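You operate a simulated robot arm through the tools that you are given. There is no shell and no other tool. Be economical: measure what you need, move in short steps, check, and stop when the job is done.

The job below is to be done with a simulated robot arm. You get a single attempt, and the scene is never put back.

Task
Find the leaking union nut with soap, vent the air and tighten it.
Fine: soap all three nuts, the leaking one froths; put the blue grip marked soap back; vent by the inlet lever before the nut is turned. Set down upright: flat blue grip marked soap.
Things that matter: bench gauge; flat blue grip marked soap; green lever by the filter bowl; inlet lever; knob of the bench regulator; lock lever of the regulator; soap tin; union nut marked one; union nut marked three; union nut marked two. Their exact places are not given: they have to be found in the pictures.

The check looks at the end state, three seconds after you hand in, the way a careful person would. Anything else that was tipped, shoved, dropped, spilled or broken makes it a failure.

Robot
A 6-joint arm with a two-finger parallel gripper on a trunk, on a base that drives. Base frame: it is fixed to the floor where the robot stands at the start and does not move with it; the origin is under the middle of the robot, x ahead of it, y to its left, z up. Units: mm, degrees, N and s.
With the tool pointing down near the work surface it reaches from about 160 to 840 mm from the robot's upright axis, wherever it stands. Its first joint turns from -166.0 to 166.0 degrees. Places, roughly: bench gauge [300, 600, 1300]; green lever by the filter bowl [100, 800, 1000]; inlet lever [-100, 1100, 1100]; knob of the bench regulator [100, 700, 1200]; lock lever of the regulator [200, 700, 1100]; soap tin [400, 100, 900]; union nut marked one [300, 400, 1100]; union nut marked three [500, 200, 1100]; union nut marked two [400, 300, 1100]. Payload 3.91 kg.
The tool frame sits at the grasp point between the pads (the TCP): z along the fingers, y along the line on which they close. The tips reach 30 mm beyond it. Largest opening 110 mm; finger width 20, thickness 10; the body of the gripper, 48 by 112 mm, starts 55 mm behind the TCP.
Orientation is told as [roll, pitch, yaw] about the base's x, y, z axes, in that order, counted from this pose: with the fingers straight down and closing along the base's y, the tool's x points along the base's -x, its y along +y and its z along -z.

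Tools
- The arm moves only by the tool play_rows. Its argument "plan" is a list of rows, each a list of 7 numbers: the turn, a rotation vector about the tool's x, y, z in units of 60 degrees (1.0 is 60 degrees), then the shift along the tool's x, y, z in units of 300 mm (1.0 is 300 mm), then the opening, from 0 (shut) to 1 (fully open). In form: [[wx, wy, wz, x, y, z, grip], ...]. A call has 1 to 20 rows; each row is the pose to reach, as a shift and turn from the pose commanded when the call began, along the tool's axes at that moment. A call with a number of a shift or a turn outside -1 to 1 is refused whole. Rows are played at 5 a second. More than 50 mm and 8.6 degrees between two rows, or a gripper value outside its range, and nothing of the call is played. A pose out of reach is approached as far as the arm can. The call stops where the force on the tool passes 90 N (or 10 N more than at its start, if that is more) or the arm is blocked; 0.2 s more then pass. Each finger travels about 108 mm/s and halts on what it meets, pressing with about 21 N; the grip force reading is that of the motor and also rises with nothing between the fingers. The clock runs only during rows and for 0.2 s after the last one: add rows that repeat a pose to give the fingers time. It gives the time, the measured TCP pose, the force on the tool (base axes), the opening and the grip force at its end, in the units of the frame above (readings bear some noise), with the torque about the TCP (base axes, N m) and any sound that the robot's microphone picked up.
- Cameras (640 x 400 px; columns grow to the right, rows downward): "scene" is now at [-123.2, 72.2, 1501.1]; the picture's right is [0.85, -0.53, 0.00], its down [-0.36, -0.57, -0.74] and it looks along [0.39, 0.63, -0.68] (base axes); focal length 228 px, centre (320, 200). "wrist" rides on the gripper at [77, 7, -114] in the tool frame; the picture's right is [-0.09, 1.00, 0.00], its down [-0.80, -0.07, -0.59] and it looks along [-0.59, -0.05, 0.80] (tool axes); focal length 270 px, centre (320, 200).
- capture(camera): a new picture of that camera. No time passes.
- raise_lower(by): slides the trunk up (or, below 0, down) by that many mm; the arm and the scene camera ride with it, the base frame stays. It gives what a move gives, with no picture.
- drive_base(legs): drives the robot by 1 to 6 legs, each [ahead, left, turn to the left] in mm, mm and degrees, along the robot's own axes; the way and the turn of a leg run together, so that a leg with both is an arc; at most 1500 mm and 180 degrees a leg. The arm and the cameras ride along, it lands a little off, and it stops where it bumps. It gives what a move gives.
- turn_head(pan, tilt): turns the head with the scene camera to pan (to the left, within 86 degrees either way) and tilt (down, from -29 to 69), counted from straight ahead of the robot. It gives what a move gives.
- point_at(camera, pixels): for up to 12 pixels [column, row] of the newest picture of that camera ("zoom" is the newest enlarged one), the place [x, y, z] in the base frame of the surface seen there, good to about 2 mm. No time passes.
- enlarge(camera, box): a new picture of the part [left, top, right, bottom] of that camera's present view, enlarged. No time passes.
- close_job(): hands the job in; it is judged then, once.

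Keep the steps short. Do not move on a guess: measure, check each grasp and each placing, and mend mistakes. In all there are 80 turns and 48 pictures (those below and enlarged ones count). Leave the gripper open and the arm clear of the work at the hand-in unless told otherwise, and finish with a single line.

The tools are called after ">>>" as a command line: name --pt "numbers of a row" for each row, then --argument value for the rest, lists and objects as JSON in quotes. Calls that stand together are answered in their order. play_rows: Moves the arm, as the interface text tells. Its arguments: {"type":"object","properties":{"plan":{"type":"array","items":{"type":"array","items":{"type":"number"}}}},"required":["plan"]} The other tools are called the same way: raise_lower (by) slides the trunk up or down; drive_base (legs) drives the base; turn_head (pan, tilt) turns the head that bears the scene camera; capture (camera) takes a picture; point_at (camera, pixels) gives the place of the surface under pixels of a picture; enlarge (camera, box) takes an enlarged picture of a part of a camera's view; close_job () hands the job in.

At the start:

```text
time: 0.0
eef_pos: [231.7, 272.7, 1326.9]
orientation: [0.1, 0.0, 0.1]
wrist_force: [0.5, -0.5, -1.1]
torque: [0.0, -0.02, -0.01]
grip_width: 110.1
gripper_force: 0.0
trunk travel left (down, up): [-450.0, 90.0]
robot x, y, heading: [2.3, 0.7, -0.0]
head pan, tilt: [58.2, 42.5]
```

scene: 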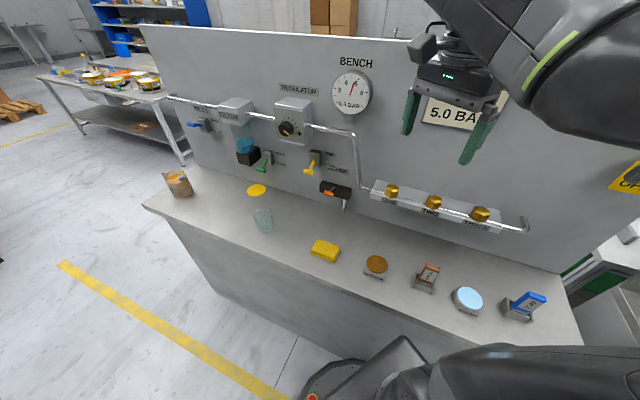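
wrist: 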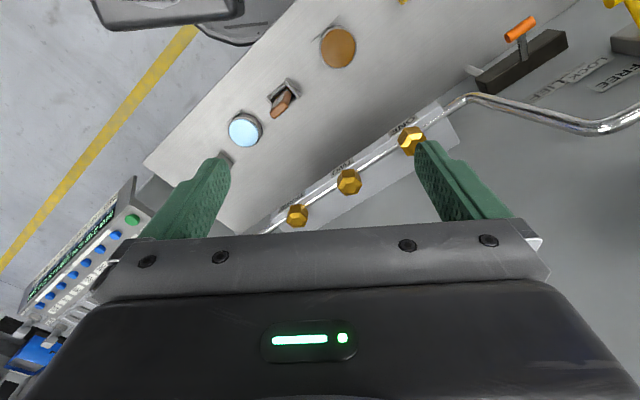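

I see a bench panel with the inlet lever, regulator, gauge, three nuts, and on the bench a soap tin and grips. I'll zoom in on the panel and on the bench items.

>>> enlarge --camera "scene" --box '[160, 50, 400, 210]'

>>> enlarge --camera "scene" --box '[340, 170, 580, 330]'

>>> point_at --camera "scene" --pixels '[[391, 190], [433, 202], [480, 214], [468, 298], [530, 301], [513, 312], [429, 272], [376, 264], [192, 124], [206, 125], [265, 163], [312, 165]]'

```text
2.50 times, centred on (280, 130) of scene
```

zoom: 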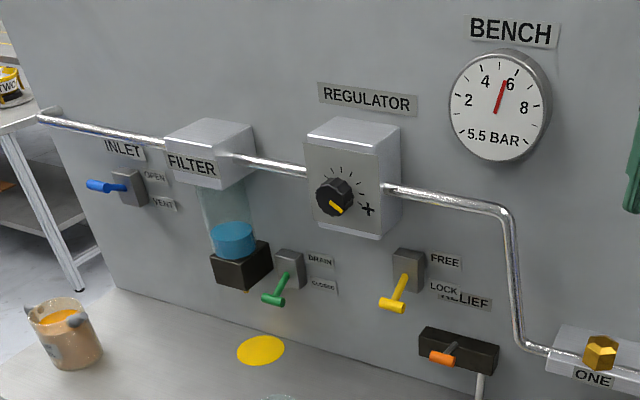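

```text
2.50 times, centred on (460, 250) of scene
```

zoom: 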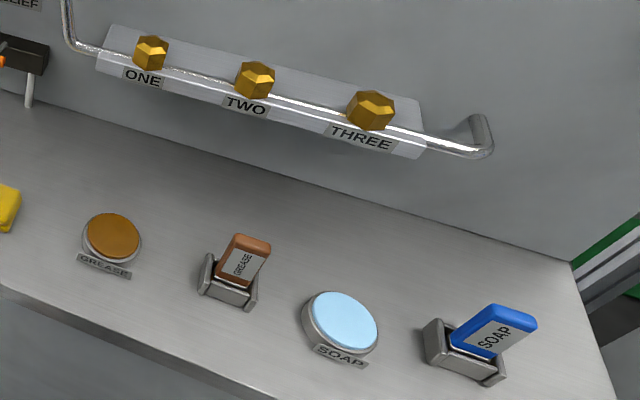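

```text
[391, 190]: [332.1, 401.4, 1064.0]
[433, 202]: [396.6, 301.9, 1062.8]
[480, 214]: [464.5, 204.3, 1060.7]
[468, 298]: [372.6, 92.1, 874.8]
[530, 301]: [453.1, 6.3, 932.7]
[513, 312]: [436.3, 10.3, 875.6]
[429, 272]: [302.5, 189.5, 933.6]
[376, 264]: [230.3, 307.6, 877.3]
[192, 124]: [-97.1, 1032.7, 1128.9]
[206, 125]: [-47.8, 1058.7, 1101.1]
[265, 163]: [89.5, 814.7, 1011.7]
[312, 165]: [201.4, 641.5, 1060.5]
```

Next, a closer look at the soap brush and its dock, plus the tin.

>>> enlarge --camera "scene" --box '[440, 270, 560, 345]'

>>> point_at --camera "zoom" --pixels '[[520, 130], [580, 155], [485, 130], [350, 190], [430, 250], [500, 225], [450, 220], [360, 220], [470, 320], [380, 230], [110, 105], [170, 210]]'

```text
5.33 times, centred on (500, 308) of scene
```

zoom: 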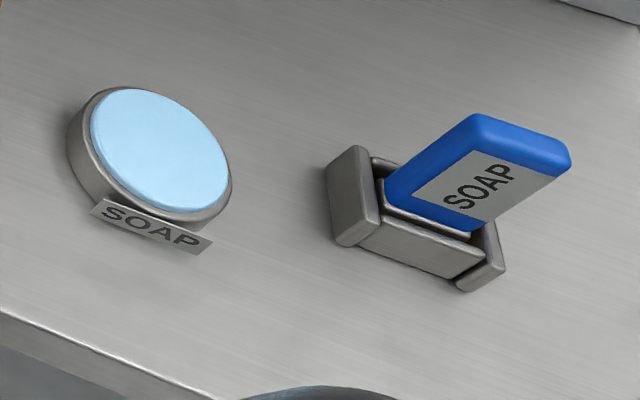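

```text
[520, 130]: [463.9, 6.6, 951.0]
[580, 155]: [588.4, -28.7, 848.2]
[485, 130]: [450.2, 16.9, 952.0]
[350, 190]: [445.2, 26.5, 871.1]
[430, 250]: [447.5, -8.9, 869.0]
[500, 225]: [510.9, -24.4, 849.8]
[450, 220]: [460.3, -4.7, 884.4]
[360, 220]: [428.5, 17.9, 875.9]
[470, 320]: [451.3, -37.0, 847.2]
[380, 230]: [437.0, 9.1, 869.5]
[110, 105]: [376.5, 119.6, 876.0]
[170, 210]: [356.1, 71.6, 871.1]
```

I'll measure the brush handle edges and the dock to get its orientation.

>>> point_at --camera "zoom" --pixels '[[480, 120], [560, 148], [480, 142], [545, 168], [562, 165], [400, 195], [465, 225], [440, 185], [515, 190], [345, 160], [495, 265], [475, 280]]'

>>> turn_head --pan 10 --tilt 55

>>> capture --camera "scene"

```text
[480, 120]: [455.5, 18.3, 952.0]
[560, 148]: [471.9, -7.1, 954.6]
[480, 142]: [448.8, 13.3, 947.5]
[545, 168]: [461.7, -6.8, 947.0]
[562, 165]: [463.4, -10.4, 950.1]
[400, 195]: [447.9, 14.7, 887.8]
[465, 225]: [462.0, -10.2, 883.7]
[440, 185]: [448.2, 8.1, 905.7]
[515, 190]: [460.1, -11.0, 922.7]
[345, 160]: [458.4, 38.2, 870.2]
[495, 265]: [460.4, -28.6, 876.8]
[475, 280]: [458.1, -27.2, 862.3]
```

```text
time: 1.2
eef_pos: [232.2, 272.3, 1326.4]
orientation: [0.1, 0.0, 0.0]
wrist_force: [0.1, -0.9, 0.1]
torque: [0.01, -0.01, -0.02]
grip_width: 110.2
gripper_force: 0.1
trunk travel left (down, up): [-450.0, 90.0]
robot x, y, heading: [-3.4, 2.4, 0.1]
head pan, tilt: [10.0, 55.0]
```

```text
42 pictures are left
```

scene: 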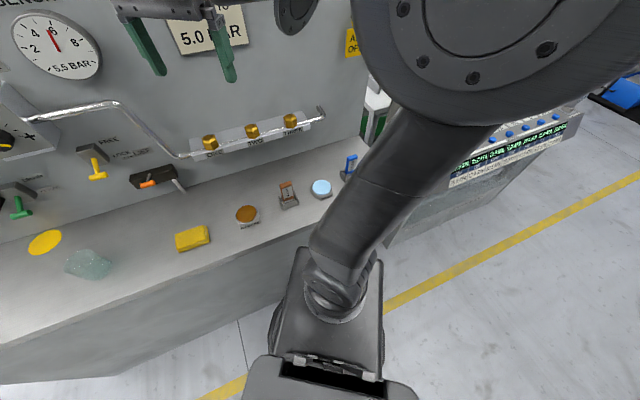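

The brush face runs parallel to the panel. I'll look at the nuts and the sign closely.

>>> enlarge --camera "scene" --box '[180, 90, 340, 190]'

>>> point_at --camera "zoom" --pixels '[[105, 190], [125, 210], [290, 165], [440, 118], [445, 135], [180, 215], [360, 165], [340, 150], [430, 60], [525, 130], [450, 102], [350, 120]]'

```text
4.00 times, centred on (260, 140) of scene
```

zoom: 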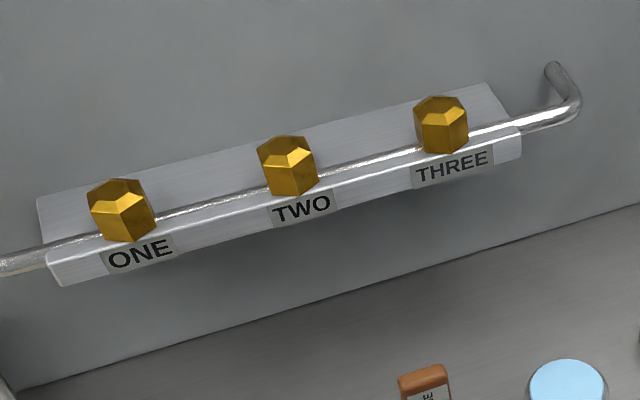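

```text
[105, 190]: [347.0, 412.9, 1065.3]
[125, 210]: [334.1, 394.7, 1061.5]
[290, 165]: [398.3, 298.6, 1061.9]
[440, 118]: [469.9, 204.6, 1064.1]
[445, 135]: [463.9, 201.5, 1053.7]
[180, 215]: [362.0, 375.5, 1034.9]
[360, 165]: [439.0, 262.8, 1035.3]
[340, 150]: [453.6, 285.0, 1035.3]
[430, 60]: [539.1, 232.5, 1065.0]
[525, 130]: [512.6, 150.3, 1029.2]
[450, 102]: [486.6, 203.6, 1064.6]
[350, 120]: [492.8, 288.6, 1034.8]
```

>>> enlarge --camera "scene" --box '[270, 105, 318, 135]'

>>> point_at --camera "zoom" --pixels '[[160, 80], [280, 40], [390, 80], [260, 110], [200, 140], [330, 130], [230, 200], [350, 200], [280, 270], [420, 130], [430, 220], [150, 150]]'

```text
13.33 times, centred on (294, 120) of scene
```

zoom: 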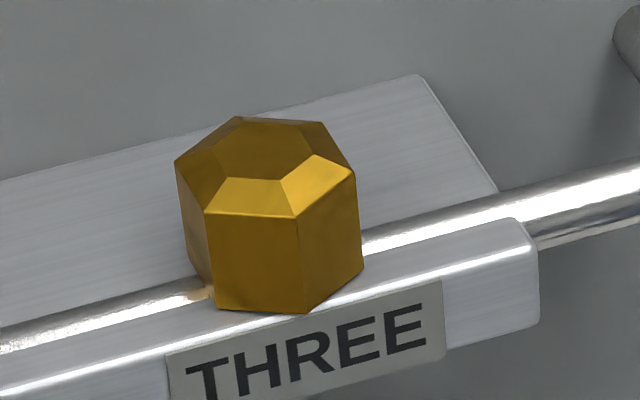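

```text
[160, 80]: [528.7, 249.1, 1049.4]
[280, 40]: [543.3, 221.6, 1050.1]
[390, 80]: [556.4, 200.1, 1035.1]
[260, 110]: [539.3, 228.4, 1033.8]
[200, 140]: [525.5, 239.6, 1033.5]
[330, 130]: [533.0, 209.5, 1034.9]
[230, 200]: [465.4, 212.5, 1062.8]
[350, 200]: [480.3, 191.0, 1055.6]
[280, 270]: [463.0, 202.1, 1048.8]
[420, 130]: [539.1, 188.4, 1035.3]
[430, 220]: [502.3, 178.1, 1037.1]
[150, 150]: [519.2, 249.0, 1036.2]
```

Nuts are hex caps with a vertical axis, so they can be taken from above. I'll measure nut three's vertices and the panel plane.

>>> point_at --camera "zoom" --pixels '[[181, 165], [349, 170], [240, 122], [320, 127], [209, 212], [295, 214], [263, 150], [420, 60], [100, 60], [225, 302], [300, 306], [355, 262]]'

>>> turn_head --pan 45 --tilt 50

>>> enlarge --camera "scene" --box '[300, 100, 560, 262]'

```text
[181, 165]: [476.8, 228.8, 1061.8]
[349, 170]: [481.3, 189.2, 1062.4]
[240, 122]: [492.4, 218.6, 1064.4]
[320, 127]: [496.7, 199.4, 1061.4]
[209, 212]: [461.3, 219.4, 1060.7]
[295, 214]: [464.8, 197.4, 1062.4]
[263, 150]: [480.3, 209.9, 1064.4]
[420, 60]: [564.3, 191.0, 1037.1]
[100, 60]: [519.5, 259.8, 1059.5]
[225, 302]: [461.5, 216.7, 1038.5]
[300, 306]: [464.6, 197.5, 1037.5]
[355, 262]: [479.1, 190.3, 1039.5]
```

```text
time: 2.2
eef_pos: [231.9, 273.6, 1326.9]
orientation: [0.0, 0.0, -0.1]
wrist_force: [-0.6, 0.2, 1.1]
torque: [0.03, 0.02, -0.02]
grip_width: 110.2
gripper_force: 0.0
trunk travel left (down, up): [-450.0, 90.0]
robot x, y, heading: [-0.2, 2.5, 0.1]
head pan, tilt: [45.0, 50.0]
```

```text
2.46 times, centred on (430, 181) of scene
```

zoom: 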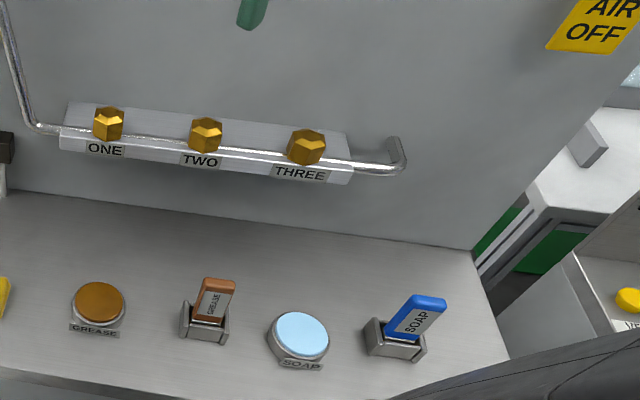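

Nut three's centre is about (479, 209) with its top at z≈1064, and the panel is about 62 mm behind it. The brush handle centre is about (460, 5), with its thin side along (0.83, 0.56). I'll move above the brush with yaw -56 and stop at z≈1100 to check.

>>> play_rows --pt "0 0 0.093 -0.076 -0.089 0.05 1" --pt "0 0 0.187 -0.152 -0.178 0.1 1" --pt "0 0 0.28 -0.228 -0.267 0.15 1" --pt "0 0 0.373 -0.304 -0.357 0.2 1" --pt "0 0 0.467 -0.38 -0.446 0.25 1" --pt "0 0 0.56 -0.456 -0.535 0.3 1" --pt "0 0 0.653 -0.532 -0.624 0.4 0.8" --pt "0 0 0.747 -0.608 -0.713 0.5 0.6" --pt "0 0 0.84 -0.684 -0.803 0.6 0.6" --pt "0 0 0.933 -0.76 -0.892 0.7 0.6" --pt "0 0 0.933 -0.76 -0.892 0.75 0.6"

>>> capture --camera "wrist"

>>> capture --camera "scene"

```text
time: 4.6
eef_pos: [460.5, 5.2, 1101.3]
orientation: [0.0, 0.0, -56.1]
wrist_force: [0.5, -0.2, -0.5]
torque: [-0.01, 0.02, -0.01]
grip_width: 66.0
gripper_force: 0.0
trunk travel left (down, up): [-450.0, 90.0]
robot x, y, heading: [0.7, -3.6, -0.0]
head pan, tilt: [45.0, 50.0]
```

```text
38 pictures are left
```

wrist: 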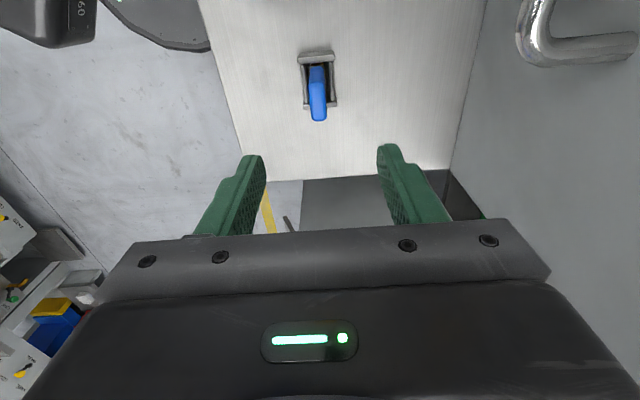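

```text
37 pictures are left
```

scene: 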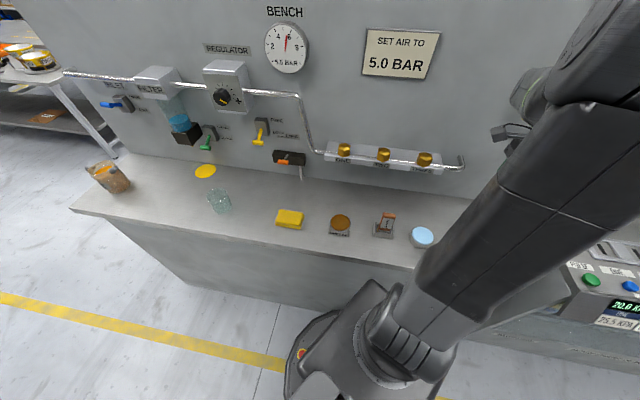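

The brush sits centred between the fingers. I'll confirm with points on the handle from the wrist view, and measure the tin.

>>> point_at --camera "wrist" --pixels '[[318, 112], [311, 108], [326, 108], [312, 85], [328, 85], [318, 70], [305, 80], [333, 80], [318, 57]]'

>>> point_at --camera "scene" --pixels '[[422, 235], [413, 233], [431, 235], [422, 228], [422, 243], [435, 215]]'

```text
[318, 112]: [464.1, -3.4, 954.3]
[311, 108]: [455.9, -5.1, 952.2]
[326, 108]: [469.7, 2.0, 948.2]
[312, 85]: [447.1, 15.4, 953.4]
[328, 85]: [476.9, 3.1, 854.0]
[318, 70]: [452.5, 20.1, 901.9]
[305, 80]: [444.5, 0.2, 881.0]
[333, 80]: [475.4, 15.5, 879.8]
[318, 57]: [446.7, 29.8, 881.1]
```

```text
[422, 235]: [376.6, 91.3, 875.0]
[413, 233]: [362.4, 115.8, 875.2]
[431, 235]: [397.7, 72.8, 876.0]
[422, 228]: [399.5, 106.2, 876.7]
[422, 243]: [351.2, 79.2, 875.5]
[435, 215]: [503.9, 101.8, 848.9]
```

Handle centre confirmed at u≈384. Lowering to z≈930 and then closing.

>>> play_rows --pt "0 0 0 0 0 0.15 0.6" --pt "0 0 0 0 0 0.3 0.6" --pt "0 0 0 0 0 0.42 0.6" --pt "0 0 0 0 0 0.5 0.6" --pt "0 0 0 0 0 0.57 0.6" --pt "0 0 0 0 0 0.57 0.3" --pt "0 0 0 0 0 0.57 0.0" --pt "0 0 0 0 0 0.57 0.0" --pt "0 0 0 0 0 0.57 0.0"

>>> capture --camera "wrist"

```text
time: 6.6
eef_pos: [460.4, 5.1, 929.5]
orientation: [0.0, 0.0, -56.0]
wrist_force: [-0.2, 0.0, -0.4]
torque: [0.03, -0.05, -0.01]
grip_width: 15.4
gripper_force: 21.5
trunk travel left (down, up): [-450.0, 90.0]
robot x, y, heading: [-1.9, -0.2, -0.0]
head pan, tilt: [45.0, 50.0]
```

```text
36 pictures are left
```

wrist: 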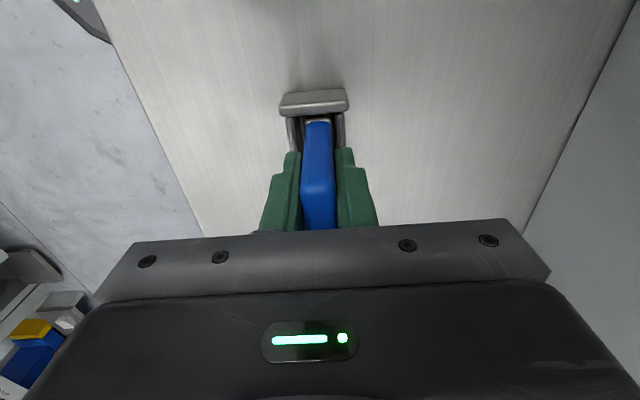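

Gripped, 15.4 mm wide. I'll lift slowly by 130 mm, then look at the brush.

>>> play_rows --pt "0 0 0 0 0 -0.03 0.0" --pt "0 0 0 0 0 -0.1 0.0" --pt "0 0 0 0 0 -0.2 0.0" --pt "0 0 0 0 0 -0.32 0.0" --pt "0 0 0 0 0 -0.43 0.0"

>>> turn_head --pan 15 --tilt 45

>>> capture --camera "scene"

>>> capture --camera "wrist"

```text
time: 7.8
eef_pos: [461.1, 5.4, 1060.9]
orientation: [0.1, 0.0, -56.0]
wrist_force: [0.2, 0.1, -0.6]
torque: [0.02, 0.01, 0.01]
grip_width: 15.5
gripper_force: 20.8
trunk travel left (down, up): [-450.0, 90.0]
robot x, y, heading: [-1.5, -0.8, 0.1]
head pan, tilt: [45.0, 50.0]
```

```text
time: 8.7
eef_pos: [460.3, 4.6, 1059.6]
orientation: [0.0, 0.0, -56.0]
wrist_force: [0.1, 0.3, -0.6]
torque: [0.01, -0.04, -0.03]
grip_width: 15.5
gripper_force: 20.8
trunk travel left (down, up): [-450.0, 90.0]
robot x, y, heading: [-1.3, 2.5, -0.2]
head pan, tilt: [15.0, 45.0]
```

```text
35 pictures are left
```

scene: 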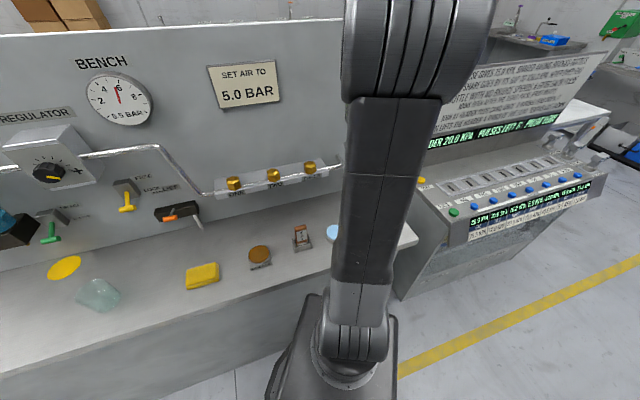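

```text
34 pictures are left
```

wrist: 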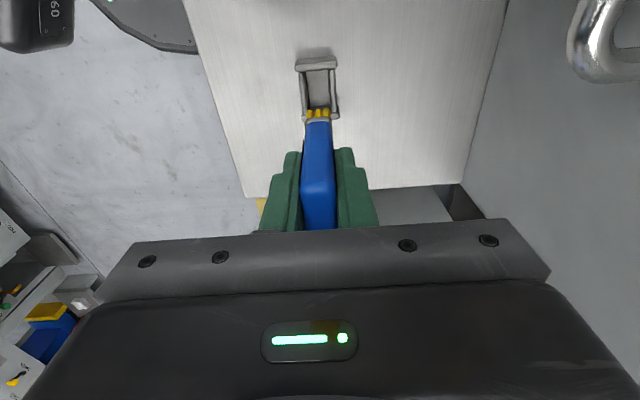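

Yellow bristles show below the handle. I'll measure their tip and the dock floor.

>>> point_at --camera "wrist" --pixels '[[312, 110], [318, 108], [327, 109], [318, 114], [318, 119], [318, 80], [318, 90]]'

```text
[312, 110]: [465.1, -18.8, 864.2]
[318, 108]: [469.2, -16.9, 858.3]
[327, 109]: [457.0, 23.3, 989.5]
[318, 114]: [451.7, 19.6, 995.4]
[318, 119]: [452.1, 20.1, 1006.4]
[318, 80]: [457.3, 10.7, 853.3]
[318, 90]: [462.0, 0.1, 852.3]
```

Bristle tip is about 73 mm below the TCP. I'll go over the tin at (377, 94), then dip until the tip is just under z≈875 (TCP ≈ 945).

>>> play_rows --pt "0 0 0 0.1 -0.016 0 0" --pt "0 0 0 0.2 -0.032 0 0" --pt "0 0 0 0.3 -0.049 0 0" --pt "0 0 0 0.4 -0.065 0 0" --pt "0 0 0 0.4 -0.065 0.15 0" --pt "0 0 0 0.4 -0.065 0.28 0" --pt "0 0 0 0.4 -0.065 0.34 0" --pt "0 0 0 0.4 -0.065 0.36 0" --pt "0 0 0 0.4 -0.065 0.375 0" --pt "0 0 0 0.4 -0.065 0.383 0" --pt "0 0 0 0.4 -0.065 0.383 0"

>>> capture --camera "wrist"

```text
time: 11.1
eef_pos: [376.4, 94.0, 945.7]
orientation: [0.1, 0.0, -55.9]
wrist_force: [0.3, 1.5, 18.7]
torque: [-0.01, -0.07, -0.01]
grip_width: 15.5
gripper_force: 20.4
trunk travel left (down, up): [-450.0, 90.0]
robot x, y, heading: [-1.7, 0.1, 0.1]
head pan, tilt: [15.0, 45.0]
```

```text
33 pictures are left
```

wrist: 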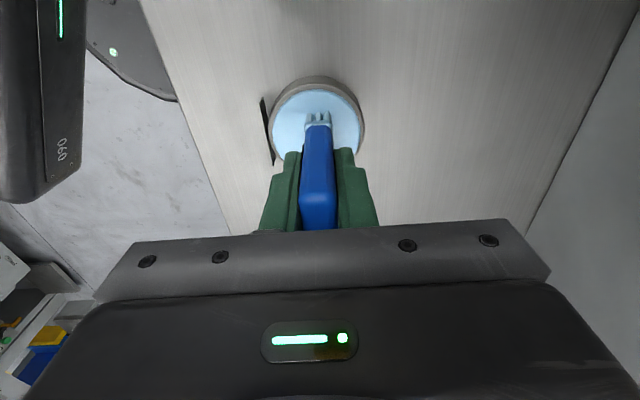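

Force is 18.7 N up and the bristles have turned soapy blue. I'll lift to z≈1200 and start turning toward yaw 34.

>>> play_rows --pt "0 0 0 0 0 -0.07 0" --pt "0 0 0 0 0 -0.2 0" --pt "0 0 0 0 0 -0.35 0" --pt "0 0 -0.125 0 0 -0.5 0" --pt "0 0 -0.25 0 0 -0.65 0" --pt "0 0 -0.375 0 0 -0.75 0" --pt "0 0 -0.5 0 0 -0.85 0" --pt "0 0 -0.625 0 0 -0.85 0" --pt "0 0 -0.75 0 0 -0.85 0"

>>> play_rows --pt "0 0 -0.125 0 0 0 0" --pt "0 0 -0.25 0 0 0 0" --pt "0 0 -0.375 0 0 0 0" --pt "0 0 -0.5 0 0 0 0" --pt "0 0 -0.625 0 0 0 0" --pt "0 0 -0.75 0 0 0 0"

>>> turn_head --pan 45 --tilt 40

>>> capture --camera "scene"

>>> capture --camera "wrist"

```text
time: 13.1
eef_pos: [377.4, 91.9, 1201.0]
orientation: [0.0, 0.0, -10.8]
wrist_force: [0.4, -0.3, -0.8]
torque: [0.02, -0.01, 0.04]
grip_width: 15.4
gripper_force: 21.2
trunk travel left (down, up): [-450.0, 90.0]
robot x, y, heading: [-2.5, -0.7, 0.2]
head pan, tilt: [15.0, 45.0]
```

```text
time: 14.5
eef_pos: [377.4, 93.4, 1200.7]
orientation: [0.0, 0.0, 34.1]
wrist_force: [-0.2, 0.2, -0.8]
torque: [0.0, 0.01, 0.02]
grip_width: 15.6
gripper_force: 21.2
trunk travel left (down, up): [-450.0, 90.0]
robot x, y, heading: [0.0, -0.2, 0.0]
head pan, tilt: [15.0, 45.0]
```

```text
time: 15.5
eef_pos: [377.0, 93.1, 1201.0]
orientation: [-0.1, 0.0, 34.0]
wrist_force: [0.0, -0.1, -0.7]
torque: [0.05, -0.02, 0.0]
grip_width: 15.6
gripper_force: 21.3
trunk travel left (down, up): [-450.0, 90.0]
robot x, y, heading: [1.6, -1.0, 0.0]
head pan, tilt: [45.0, 40.0]
```

```text
32 pictures are left
```

scene: 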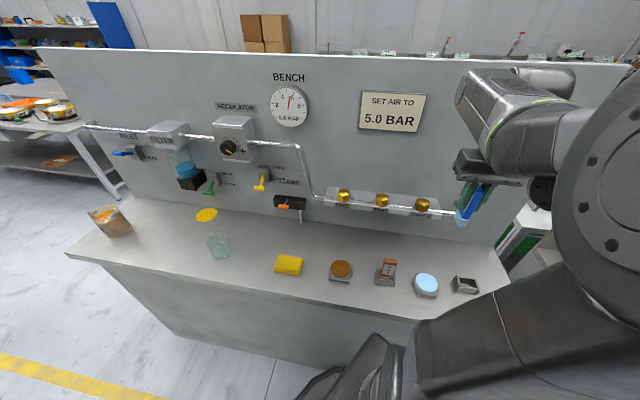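

```text
31 pictures are left
```

wrist: 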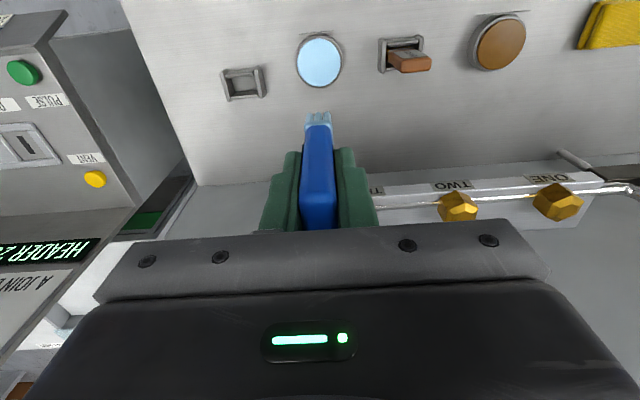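

I'll measure how far the wrist link sticks out toward the panel, and measure the panel surface itself.

>>> point_at --camera "scene" --pixels '[[462, 95], [475, 75], [480, 100], [500, 130], [520, 75], [560, 80], [470, 155], [480, 165], [440, 150], [440, 80], [343, 192], [381, 197]]'

```text
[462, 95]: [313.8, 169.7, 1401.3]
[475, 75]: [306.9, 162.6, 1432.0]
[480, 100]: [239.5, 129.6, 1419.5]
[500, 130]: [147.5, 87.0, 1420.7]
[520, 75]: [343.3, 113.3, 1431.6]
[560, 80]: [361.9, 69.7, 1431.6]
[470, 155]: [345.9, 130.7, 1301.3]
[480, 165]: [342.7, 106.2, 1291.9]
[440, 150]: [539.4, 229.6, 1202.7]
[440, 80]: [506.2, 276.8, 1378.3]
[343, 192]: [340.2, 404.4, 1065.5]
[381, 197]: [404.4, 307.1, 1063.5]
```

The wrist link runs parallel to the panel with about 50 mm half-width, so I'll lean the tool 10° away from the panel. I'll go over nut three and press the bristles lightly on its top.

>>> play_rows --pt "0 -0.083 0 -0.07 0.02 0 0" --pt "0 -0.167 0 -0.15 0.045 0 0" --pt "0 -0.167 0 -0.25 0.07 0 0" --pt "0 -0.167 0 -0.35 0.1 0 0" --pt "0 -0.167 0 -0.456 0.131 0 0" --pt "0 -0.167 0 -0.456 0.131 0.1 0" --pt "0 -0.167 0 -0.456 0.131 0.18 0" --pt "0 -0.167 0 -0.456 0.131 0.205 0" --pt "0 -0.167 0 -0.456 0.131 0.215 0" --pt "0 -0.167 0 -0.456 0.131 0.225 0" --pt "0 -0.167 0 -0.456 0.131 0.225 0" --pt "0 -0.167 0 -0.456 0.131 0.225 0"

>>> capture --camera "wrist"

>>> capture --camera "scene"

```text
time: 18.1
eef_pos: [467.0, 202.0, 1133.4]
orientation: [0.1, -10.0, 34.0]
wrist_force: [2.7, -0.3, 19.0]
torque: [-0.06, -0.12, -0.02]
grip_width: 15.7
gripper_force: 21.3
trunk travel left (down, up): [-450.0, 90.0]
robot x, y, heading: [3.2, -2.7, -0.1]
head pan, tilt: [45.0, 40.0]
```

```text
30 pictures are left
```

wrist: 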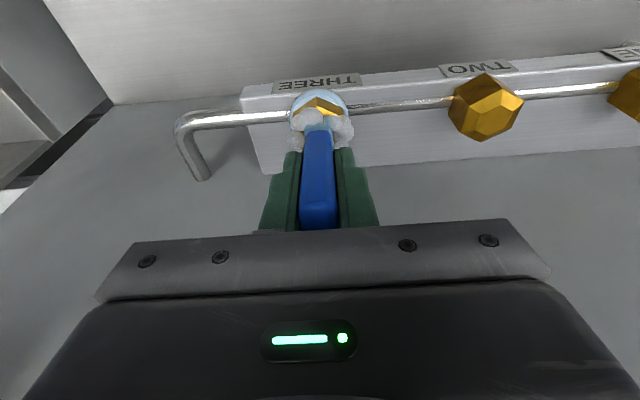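

```text
29 pictures are left
```

scene: 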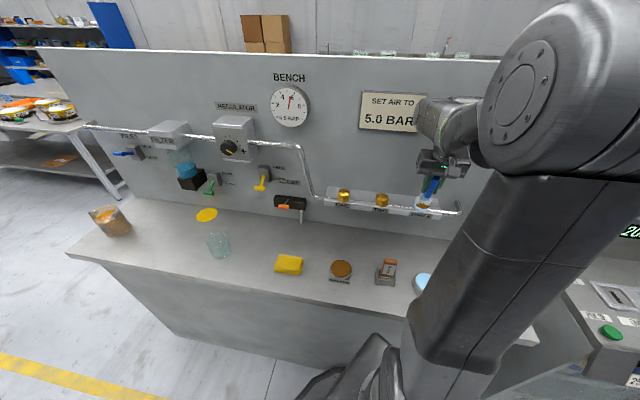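

Nut three now has soap and white froth on it. I'll lift 39 mm, shift 119 mm along the panel to nut two and do the same.

>>> play_rows --pt "0 0 0 0 0 -0.06 0" --pt "0 0 0 0 0 -0.13 0" --pt "0 0 0 0 0.13 -0.13 0" --pt "0 0 0 0 0.26 -0.13 0" --pt "0 0 0 0 0.396 -0.13 0" --pt "0 0 0 0 0.396 -0.06 0" --pt "0 0 0 0 0.396 -0.02 0" --pt "0 0 0 0 0.396 -0.008 0" --pt "0 0 0 0 0.396 0 0" --pt "0 0 0 0 0.396 0 0" --pt "0 0 0 0 0.396 0 0"

>>> capture --camera "wrist"

```text
time: 20.5
eef_pos: [401.5, 301.5, 1133.4]
orientation: [0.0, -10.1, 34.1]
wrist_force: [0.5, 0.4, 7.0]
torque: [0.03, 0.01, 0.01]
grip_width: 15.6
gripper_force: 21.3
trunk travel left (down, up): [-450.0, 90.0]
robot x, y, heading: [2.0, 1.0, 0.1]
head pan, tilt: [45.0, 40.0]
```

```text
28 pictures are left
```

wrist: 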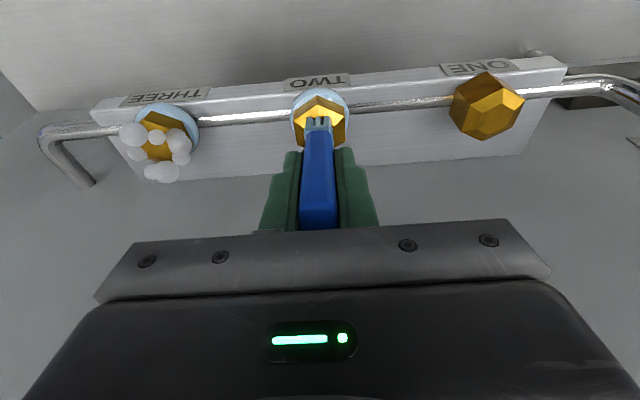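

Nut three froths, and nut two is coated with no bubbles. Nut one next, in the same way.

>>> play_rows --pt "0 0 0 0 0 -0.06 0" --pt "0 0 0 0 0 -0.13 0" --pt "0 0 0 0 0.13 -0.13 0" --pt "0 0 0 0 0.26 -0.13 0" --pt "0 0 0 0 0.396 -0.13 0" --pt "0 0 0 0 0.396 -0.06 0" --pt "0 0 0 0 0.396 -0.02 0" --pt "0 0 0 0 0.396 -0.008 0" --pt "0 0 0 0 0.396 0 0" --pt "0 0 0 0 0.396 0.003 0" --pt "0 0 0 0 0.396 0.003 0"

>>> capture --camera "wrist"

```text
time: 22.9
eef_pos: [334.9, 399.3, 1133.7]
orientation: [0.0, -10.2, 34.0]
wrist_force: [-1.2, 0.8, 15.3]
torque: [0.03, 0.06, -0.01]
grip_width: 15.6
gripper_force: 21.0
trunk travel left (down, up): [-450.0, 90.0]
robot x, y, heading: [-0.9, -1.0, 0.1]
head pan, tilt: [45.0, 40.0]
```

```text
27 pictures are left
```

wrist: 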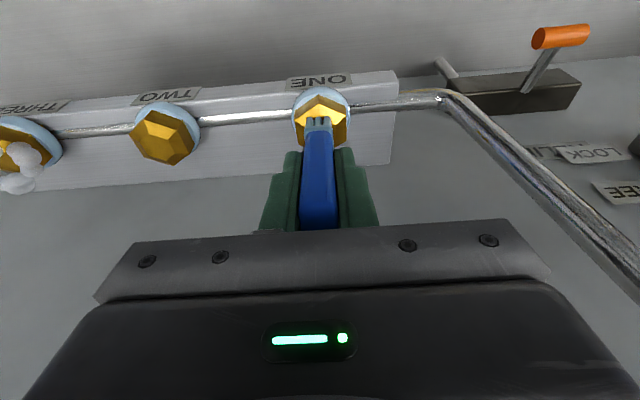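

All three are coated and only nut three froths. Now the brush goes back: I lift clear, level the tool, retreat from the panel and turn toward the dock.

>>> play_rows --pt "0 0 0 0 0 -0.1 0" --pt "0 0 0 0 0 -0.25 0" --pt "0 0 0 0.1 0 -0.25 0" --pt "0 0.083 0 0.2 0 -0.25 0" --pt "0 0.167 0 0.2 -0.13 -0.25 0" --pt "0 0.167 0 0.2 -0.27 -0.25 0" --pt "0 0.167 0 0.2 -0.4 -0.25 0" --pt "0 0.167 0 0.2 -0.53 -0.25 0" --pt "0 0.167 0 0.2 -0.67 -0.25 0" --pt "0 0.167 0 0.2 -0.8 -0.25 0"

>>> play_rows --pt "0 0 0.125 0.012 -0.043 0 0" --pt "0 0 0.25 0.024 -0.087 0 0" --pt "0 0 0.375 0.036 -0.13 0 0" --pt "0 0 0.5 0.048 -0.174 0 0" --pt "0 0 0.625 0.06 -0.217 0 0" --pt "0 0 0.75 0.072 -0.261 0 0"

```text
time: 25.1
eef_pos: [410.0, 158.8, 1193.7]
orientation: [0.0, 0.0, 34.0]
wrist_force: [-0.3, 0.2, -0.1]
torque: [-0.01, -0.01, 0.0]
grip_width: 15.2
gripper_force: 21.1
trunk travel left (down, up): [-450.0, 90.0]
robot x, y, heading: [-0.0, 1.8, 0.0]
head pan, tilt: [45.0, 40.0]
```

```text
time: 26.5
eef_pos: [436.3, 83.3, 1194.7]
orientation: [0.0, 0.0, -11.1]
wrist_force: [0.7, -0.7, -0.6]
torque: [0.0, 0.0, -0.02]
grip_width: 15.6
gripper_force: 21.3
trunk travel left (down, up): [-450.0, 90.0]
robot x, y, heading: [-1.1, -1.0, 0.1]
head pan, tilt: [45.0, 40.0]
```

>>> play_rows --pt "0 0 0.125 -0.0215 -0.04 0 0" --pt "0 0 0.25 -0.043 -0.08 0 0" --pt "0 0 0.375 -0.0645 -0.12 0 0" --pt "0 0 0.5 -0.086 -0.16 0 0" --pt "0 0 0.625 -0.1075 -0.2 0 0" --pt "0 0 0.75 -0.1287 -0.2407 0 0" --pt "0 0 0.75 -0.1287 -0.2407 0.15 0" --pt "0 0 0.75 -0.1287 -0.2407 0.3 0" --pt "0 0 0.75 -0.1287 -0.2407 0.45 0"

>>> capture --camera "wrist"

```text
time: 28.5
eef_pos: [460.0, 5.9, 1058.6]
orientation: [0.0, 0.1, -56.0]
wrist_force: [-0.5, 1.0, -1.1]
torque: [-0.02, -0.01, -0.02]
grip_width: 15.4
gripper_force: 20.1
trunk travel left (down, up): [-450.0, 90.0]
robot x, y, heading: [0.8, -0.5, -0.1]
head pan, tilt: [45.0, 40.0]
```

```text
26 pictures are left
```

wrist: 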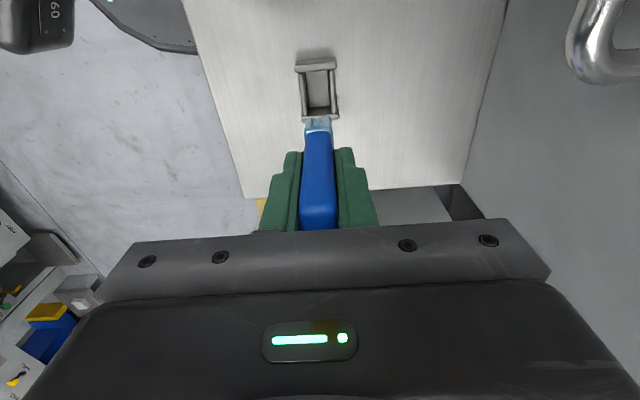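

The ferrule sits at row 131 versus 120 before, so the brush may have slid up a bit. I'll measure it.

>>> enlarge --camera "wrist" --box '[270, 40, 370, 240]'

>>> point_at --camera "wrist" --pixels '[[318, 122], [312, 127], [324, 127], [318, 131], [318, 140], [318, 175], [318, 190], [318, 200], [318, 220]]'

```text
2.00 times, centred on (320, 140) of wrist
```

zoom: 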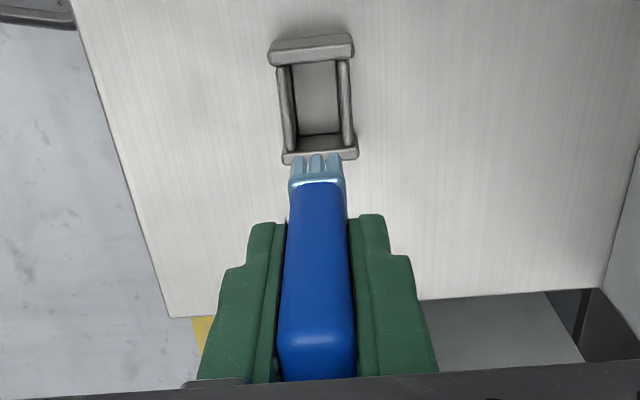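

```text
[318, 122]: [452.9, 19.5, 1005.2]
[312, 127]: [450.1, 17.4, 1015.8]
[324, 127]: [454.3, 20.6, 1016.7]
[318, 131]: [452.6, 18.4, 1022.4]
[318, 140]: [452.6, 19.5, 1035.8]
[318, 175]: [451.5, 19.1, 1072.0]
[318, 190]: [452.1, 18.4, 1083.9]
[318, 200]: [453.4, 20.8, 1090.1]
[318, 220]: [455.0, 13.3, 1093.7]
```

The brush slid about 11 mm up in the grip but is still vertical. I'll lower until the tip is close to the dock floor (TCP ≈ 921).

>>> play_rows --pt "0 0 0 0 0 0.15 0" --pt "0 0 0 0 0 0.28 0" --pt "0 0 0 0 0 0.35 0" --pt "0 0 0 0 0 0.39 0" --pt "0 0 0 0 0 0.42 0" --pt "0 0 0 0 0 0.44 0" --pt "0 0 0 0 0 0.455 0" --pt "0 0 0 0 0 0.462 0" --pt "0 0 0 0 0 0.462 0"

>>> capture --camera "wrist"

```text
time: 30.5
eef_pos: [460.4, 4.2, 921.2]
orientation: [-0.1, 0.1, -56.0]
wrist_force: [0.4, 0.1, -0.8]
torque: [0.01, 0.0, -0.02]
grip_width: 15.6
gripper_force: 21.6
trunk travel left (down, up): [-450.0, 90.0]
robot x, y, heading: [1.1, -1.9, -0.1]
head pan, tilt: [45.0, 40.0]
```

```text
24 pictures are left
```

wrist: 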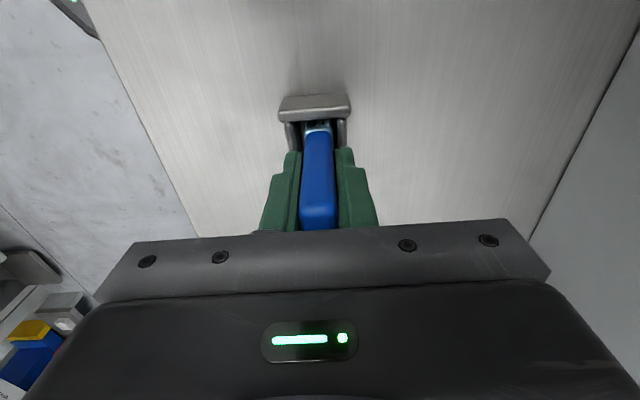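

The brush is inside the dock with no side force. I'll go down another few mm until there's light contact, then open and rise.

>>> play_rows --pt "0 0 0 0 0 0.004 0" --pt "0 0 0 0 0 0.008 0" --pt "0 0 0 0 0 0.011 0" --pt "0 0 0 0 0 0.011 0"

```text
time: 31.5
eef_pos: [460.7, 4.7, 920.2]
orientation: [0.1, 0.0, -56.0]
wrist_force: [-0.3, -0.4, 7.4]
torque: [-0.2, -0.11, 0.0]
grip_width: 15.5
gripper_force: 20.8
trunk travel left (down, up): [-450.0, 90.0]
robot x, y, heading: [4.8, -1.8, -0.2]
head pan, tilt: [45.0, 40.0]
```

7.4 N upward, so it's on the floor of the dock. Opening and rising.

>>> play_rows --pt "0 0 0 0 0 0.0 0.2" --pt "0 0 0 0 0 0.0 0.35" --pt "0 0 0 0 0 0.0 0.4" --pt "0 0 0 0 0 -0.1 0.4" --pt "0 0 0 0 0 -0.25 0.4" --pt "0 0 0 0 0 -0.4 0.4" --pt "0 0 0 0 0 -0.55 0.4" --pt "0 0 0 0 0 -0.7 0.4"

>>> capture --camera "wrist"

>>> point_at --camera "wrist" --pixels '[[318, 112], [318, 105], [318, 90], [318, 75]]'

```text
time: 33.3
eef_pos: [459.1, 5.5, 1130.2]
orientation: [0.0, 0.0, -56.1]
wrist_force: [-0.3, 0.4, 0.2]
torque: [-0.03, -0.02, -0.02]
grip_width: 44.2
gripper_force: 0.1
trunk travel left (down, up): [-450.0, 90.0]
robot x, y, heading: [-0.5, -0.3, 0.3]
head pan, tilt: [45.0, 40.0]
```

```text
23 pictures are left
```

wrist: 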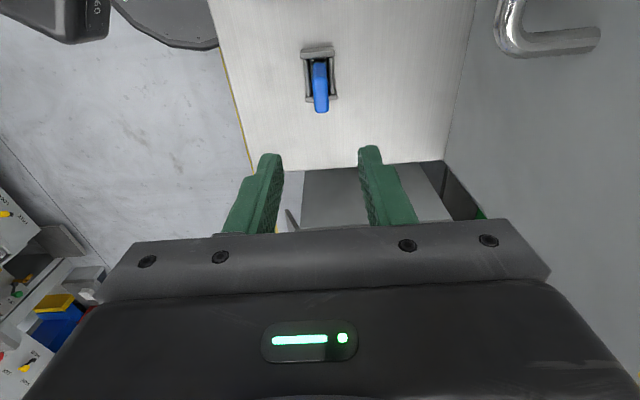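

```text
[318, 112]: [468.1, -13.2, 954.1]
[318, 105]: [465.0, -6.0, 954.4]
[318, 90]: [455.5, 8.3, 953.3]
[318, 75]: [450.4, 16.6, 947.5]
```

The brush is back upright in its dock with its top at z≈954. Now the vent: I'll pull the arm back and up, drive about 600 mm along the panel to the left, and look at the inlet lever.

>>> play_rows --pt "0 0 0 0 -0.1 -0.1 0.4" --pt "0 0 0 0 -0.2 -0.2 0.4" --pt "0 0 0 0 -0.3 -0.3 0.4" --pt "0 0 0 0 -0.4 -0.3 0.4"

>>> drive_base --legs '[[-167, 249, 0], [-168, 249, 0]]'

>>> turn_head --pan 62 --tilt 30

>>> capture --camera "scene"

```text
time: 34.3
eef_pos: [360.2, -62.8, 1219.5]
orientation: [0.0, 0.0, -56.0]
wrist_force: [-0.1, 0.4, -0.2]
torque: [0.0, -0.03, 0.01]
grip_width: 44.1
gripper_force: 0.1
trunk travel left (down, up): [-450.0, 90.0]
robot x, y, heading: [1.7, 1.8, 0.0]
head pan, tilt: [45.0, 40.0]
```

```text
time: 38.0
eef_pos: [27.1, 436.4, 1218.4]
orientation: [0.0, 0.0, -56.0]
wrist_force: [0.7, -0.8, 0.1]
torque: [-0.01, -0.03, -0.02]
grip_width: 43.9
gripper_force: 0.0
trunk travel left (down, up): [-450.0, 90.0]
robot x, y, heading: [-333.4, 499.3, -0.1]
head pan, tilt: [45.0, 40.0]
```

```text
time: 38.8
eef_pos: [26.6, 435.4, 1218.7]
orientation: [-0.1, 0.0, -56.1]
wrist_force: [0.1, -0.1, -0.1]
torque: [0.0, 0.02, -0.03]
grip_width: 44.0
gripper_force: 0.2
trunk travel left (down, up): [-450.0, 90.0]
robot x, y, heading: [-333.7, 502.2, -0.1]
head pan, tilt: [62.0, 30.0]
```

```text
22 pictures are left
```

scene: 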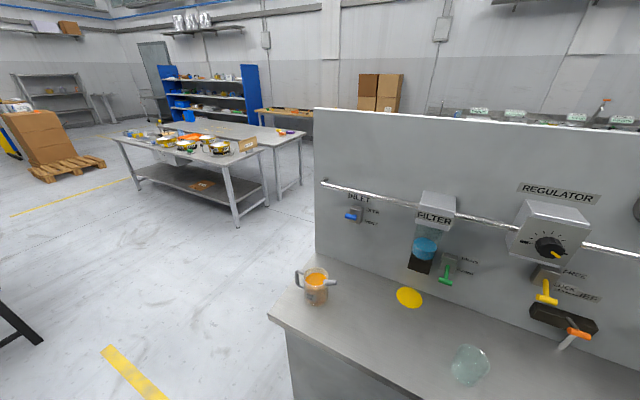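

>>> enlarge --camera "scene" --box '[320, 180, 420, 242]'

>>> point_at --camera "zoom" --pixels '[[165, 230], [195, 235], [225, 240], [240, 200], [262, 210], [285, 215], [250, 280], [275, 250], [175, 215], [210, 210], [330, 270], [150, 300]]'

```text
6.40 times, centred on (370, 211) of scene
```

zoom: 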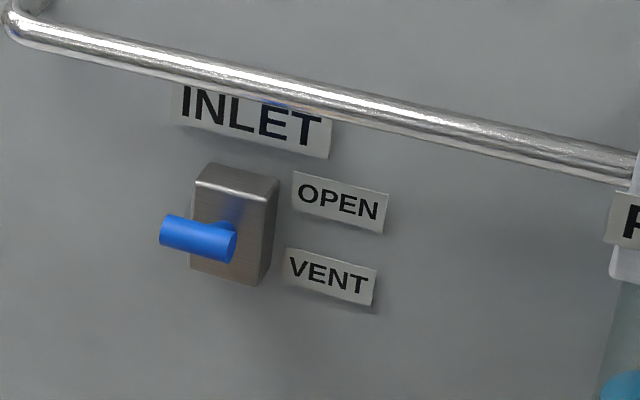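

```text
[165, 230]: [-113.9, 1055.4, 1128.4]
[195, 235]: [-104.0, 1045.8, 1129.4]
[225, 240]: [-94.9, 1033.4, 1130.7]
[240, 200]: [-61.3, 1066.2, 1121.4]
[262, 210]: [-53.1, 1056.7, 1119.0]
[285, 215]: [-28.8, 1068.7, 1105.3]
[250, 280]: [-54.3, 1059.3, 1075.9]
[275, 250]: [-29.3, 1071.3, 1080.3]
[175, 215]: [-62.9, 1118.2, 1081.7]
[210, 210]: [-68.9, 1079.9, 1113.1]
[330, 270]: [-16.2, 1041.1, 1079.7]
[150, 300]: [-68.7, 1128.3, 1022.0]
```

The blue lever is a T-bar on a stalk, pointing up (OPEN); VENT is down. I need to push the bar down about 60 mm. I'll measure the pipe above it and the bar's edges.

>>> point_at --camera "zoom" --pixels '[[150, 58], [250, 72], [250, 85], [350, 100], [200, 90], [180, 222], [180, 245], [210, 228], [215, 255], [222, 232], [230, 250], [205, 265]]'

>>> point_at --camera "scene" --pixels '[[315, 275], [315, 290], [330, 280], [298, 272], [438, 275], [447, 270], [420, 245], [435, 200], [470, 220], [540, 210]]'

```text
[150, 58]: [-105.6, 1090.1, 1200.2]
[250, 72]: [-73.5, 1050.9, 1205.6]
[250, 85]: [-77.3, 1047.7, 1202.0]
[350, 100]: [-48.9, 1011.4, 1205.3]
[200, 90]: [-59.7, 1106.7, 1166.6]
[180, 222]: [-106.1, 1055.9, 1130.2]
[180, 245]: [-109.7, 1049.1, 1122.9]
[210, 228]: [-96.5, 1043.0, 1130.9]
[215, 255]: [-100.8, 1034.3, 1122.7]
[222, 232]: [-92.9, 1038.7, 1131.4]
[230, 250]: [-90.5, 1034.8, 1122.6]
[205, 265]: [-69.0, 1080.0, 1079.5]
```

```text
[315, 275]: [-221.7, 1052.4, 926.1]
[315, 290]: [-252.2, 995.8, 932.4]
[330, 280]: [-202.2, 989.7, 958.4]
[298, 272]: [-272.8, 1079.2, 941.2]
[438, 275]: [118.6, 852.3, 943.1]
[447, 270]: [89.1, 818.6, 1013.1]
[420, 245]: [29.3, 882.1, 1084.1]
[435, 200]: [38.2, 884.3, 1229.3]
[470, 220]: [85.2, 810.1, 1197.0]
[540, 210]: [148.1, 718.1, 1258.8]
```

The pipe is at z≈1200 and the bar centre is about (-99, 1045, 1125). I'll bring the arm along the panel at a safe distance, turning to yaw 34.

>>> play_rows --pt "0 0 -0.107 0.138 0 0 0.3" --pt "0 0 -0.214 0.276 0 0 0.2" --pt "0 0 -0.321 0.414 0 0 0.1" --pt "0 0 -0.428 0.552 0 0 0" --pt "0 0 -0.535 0.69 0 0 0" --pt "0 0 -0.642 0.828 0 0 0" --pt "0 0 -0.75 0.966 0 0 0"

>>> play_rows --pt "0 0 -0.107 0.096 0.096 0 0" --pt "0 0 -0.214 0.192 0.192 0 0" --pt "0 0 -0.321 0.289 0.289 0 0" --pt "0 0 -0.428 0.385 0.385 0 0" --pt "0 0 -0.535 0.481 0.481 0 0" --pt "0 0 -0.642 0.577 0.577 0 0" --pt "0 0 -0.75 0.674 0.674 0 0"

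```text
time: 40.4
eef_pos: [-135.4, 676.8, 1220.6]
orientation: [0.0, 0.0, -11.0]
wrist_force: [0.0, -0.1, 0.4]
torque: [0.01, -0.07, 0.02]
grip_width: 0.0
gripper_force: 20.5
trunk travel left (down, up): [-450.0, 90.0]
robot x, y, heading: [-332.6, 499.7, 0.1]
head pan, tilt: [62.0, 30.0]
```

```text
time: 42.0
eef_pos: [-294.2, 914.8, 1218.5]
orientation: [-0.1, 0.0, 33.9]
wrist_force: [0.1, 0.0, 0.0]
torque: [0.01, 0.0, 0.0]
grip_width: 0.1
gripper_force: 20.9
trunk travel left (down, up): [-450.0, 90.0]
robot x, y, heading: [-333.5, 498.5, -0.4]
head pan, tilt: [62.0, 30.0]
```

Now I tilt 60° so the fingers point at the panel, and move to a stand-off in front of the bar.

>>> play_rows --pt "0 -0.12 0 0 0 0 0" --pt "0 -0.24 0 0 0 0 0" --pt "0 -0.36 0 0 0 0.02 0" --pt "0 -0.48 0 -0.05 0 0.05 0" --pt "0 -0.6 0 -0.15 0 0.08 0" --pt "0 -0.72 0 -0.25 0 0.12 0" --pt "0 -0.84 0 -0.35 0 0.16 0" --pt "0 -0.92 0 -0.45 0 0.2 0" --pt "0 -1 0 -0.548 0 0.2 0" --pt "0 -1 0 -0.548 0 0.2 0"

>>> capture --camera "scene"

>>> capture --camera "wrist"

```text
time: 44.2
eef_pos: [-159.0, 1005.6, 1159.1]
orientation: [0.0, -60.0, 33.9]
wrist_force: [0.9, 0.1, -0.3]
torque: [-0.01, 0.01, 0.0]
grip_width: 0.2
gripper_force: 21.5
trunk travel left (down, up): [-450.0, 90.0]
robot x, y, heading: [-330.9, 496.2, -0.3]
head pan, tilt: [62.0, 30.0]
```

```text
20 pictures are left
```

scene: 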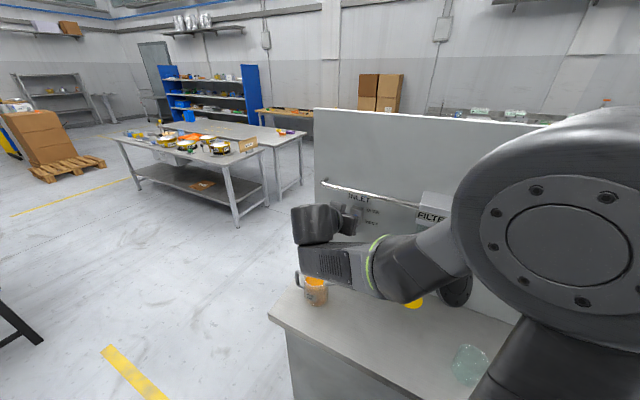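

```text
19 pictures are left
```

wrist: 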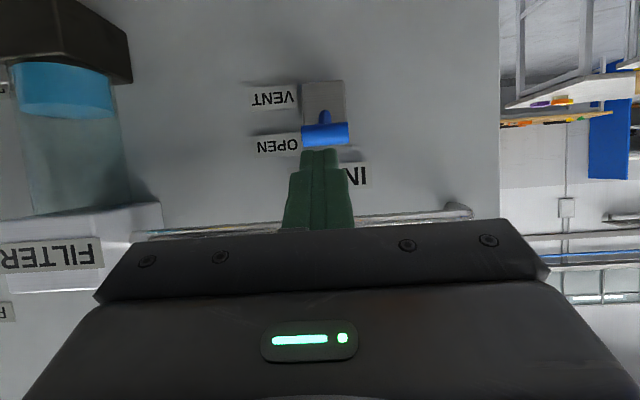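

The fingers are in line with the bar. Before lowering, I'll check the wrist link's height over the mug and the bar's exact place.

>>> point_at --camera "scene" --pixels '[[310, 270], [335, 278], [365, 290], [400, 300], [315, 250], [440, 285], [315, 292]]'

>>> point_at --camera "wrist" --pixels '[[306, 136], [346, 134], [326, 143], [326, 128], [325, 115], [320, 152], [325, 90]]'

```text
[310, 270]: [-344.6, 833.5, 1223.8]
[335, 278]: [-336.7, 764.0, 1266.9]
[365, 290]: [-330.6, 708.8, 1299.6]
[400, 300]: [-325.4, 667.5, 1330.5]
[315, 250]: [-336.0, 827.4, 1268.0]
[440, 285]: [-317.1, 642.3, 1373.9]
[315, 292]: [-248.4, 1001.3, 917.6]
```

```text
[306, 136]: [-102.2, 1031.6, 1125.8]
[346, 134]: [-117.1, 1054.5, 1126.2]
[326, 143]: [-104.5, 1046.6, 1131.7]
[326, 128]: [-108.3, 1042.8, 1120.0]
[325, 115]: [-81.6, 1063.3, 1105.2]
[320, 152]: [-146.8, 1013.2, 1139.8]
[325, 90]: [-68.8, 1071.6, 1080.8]
```

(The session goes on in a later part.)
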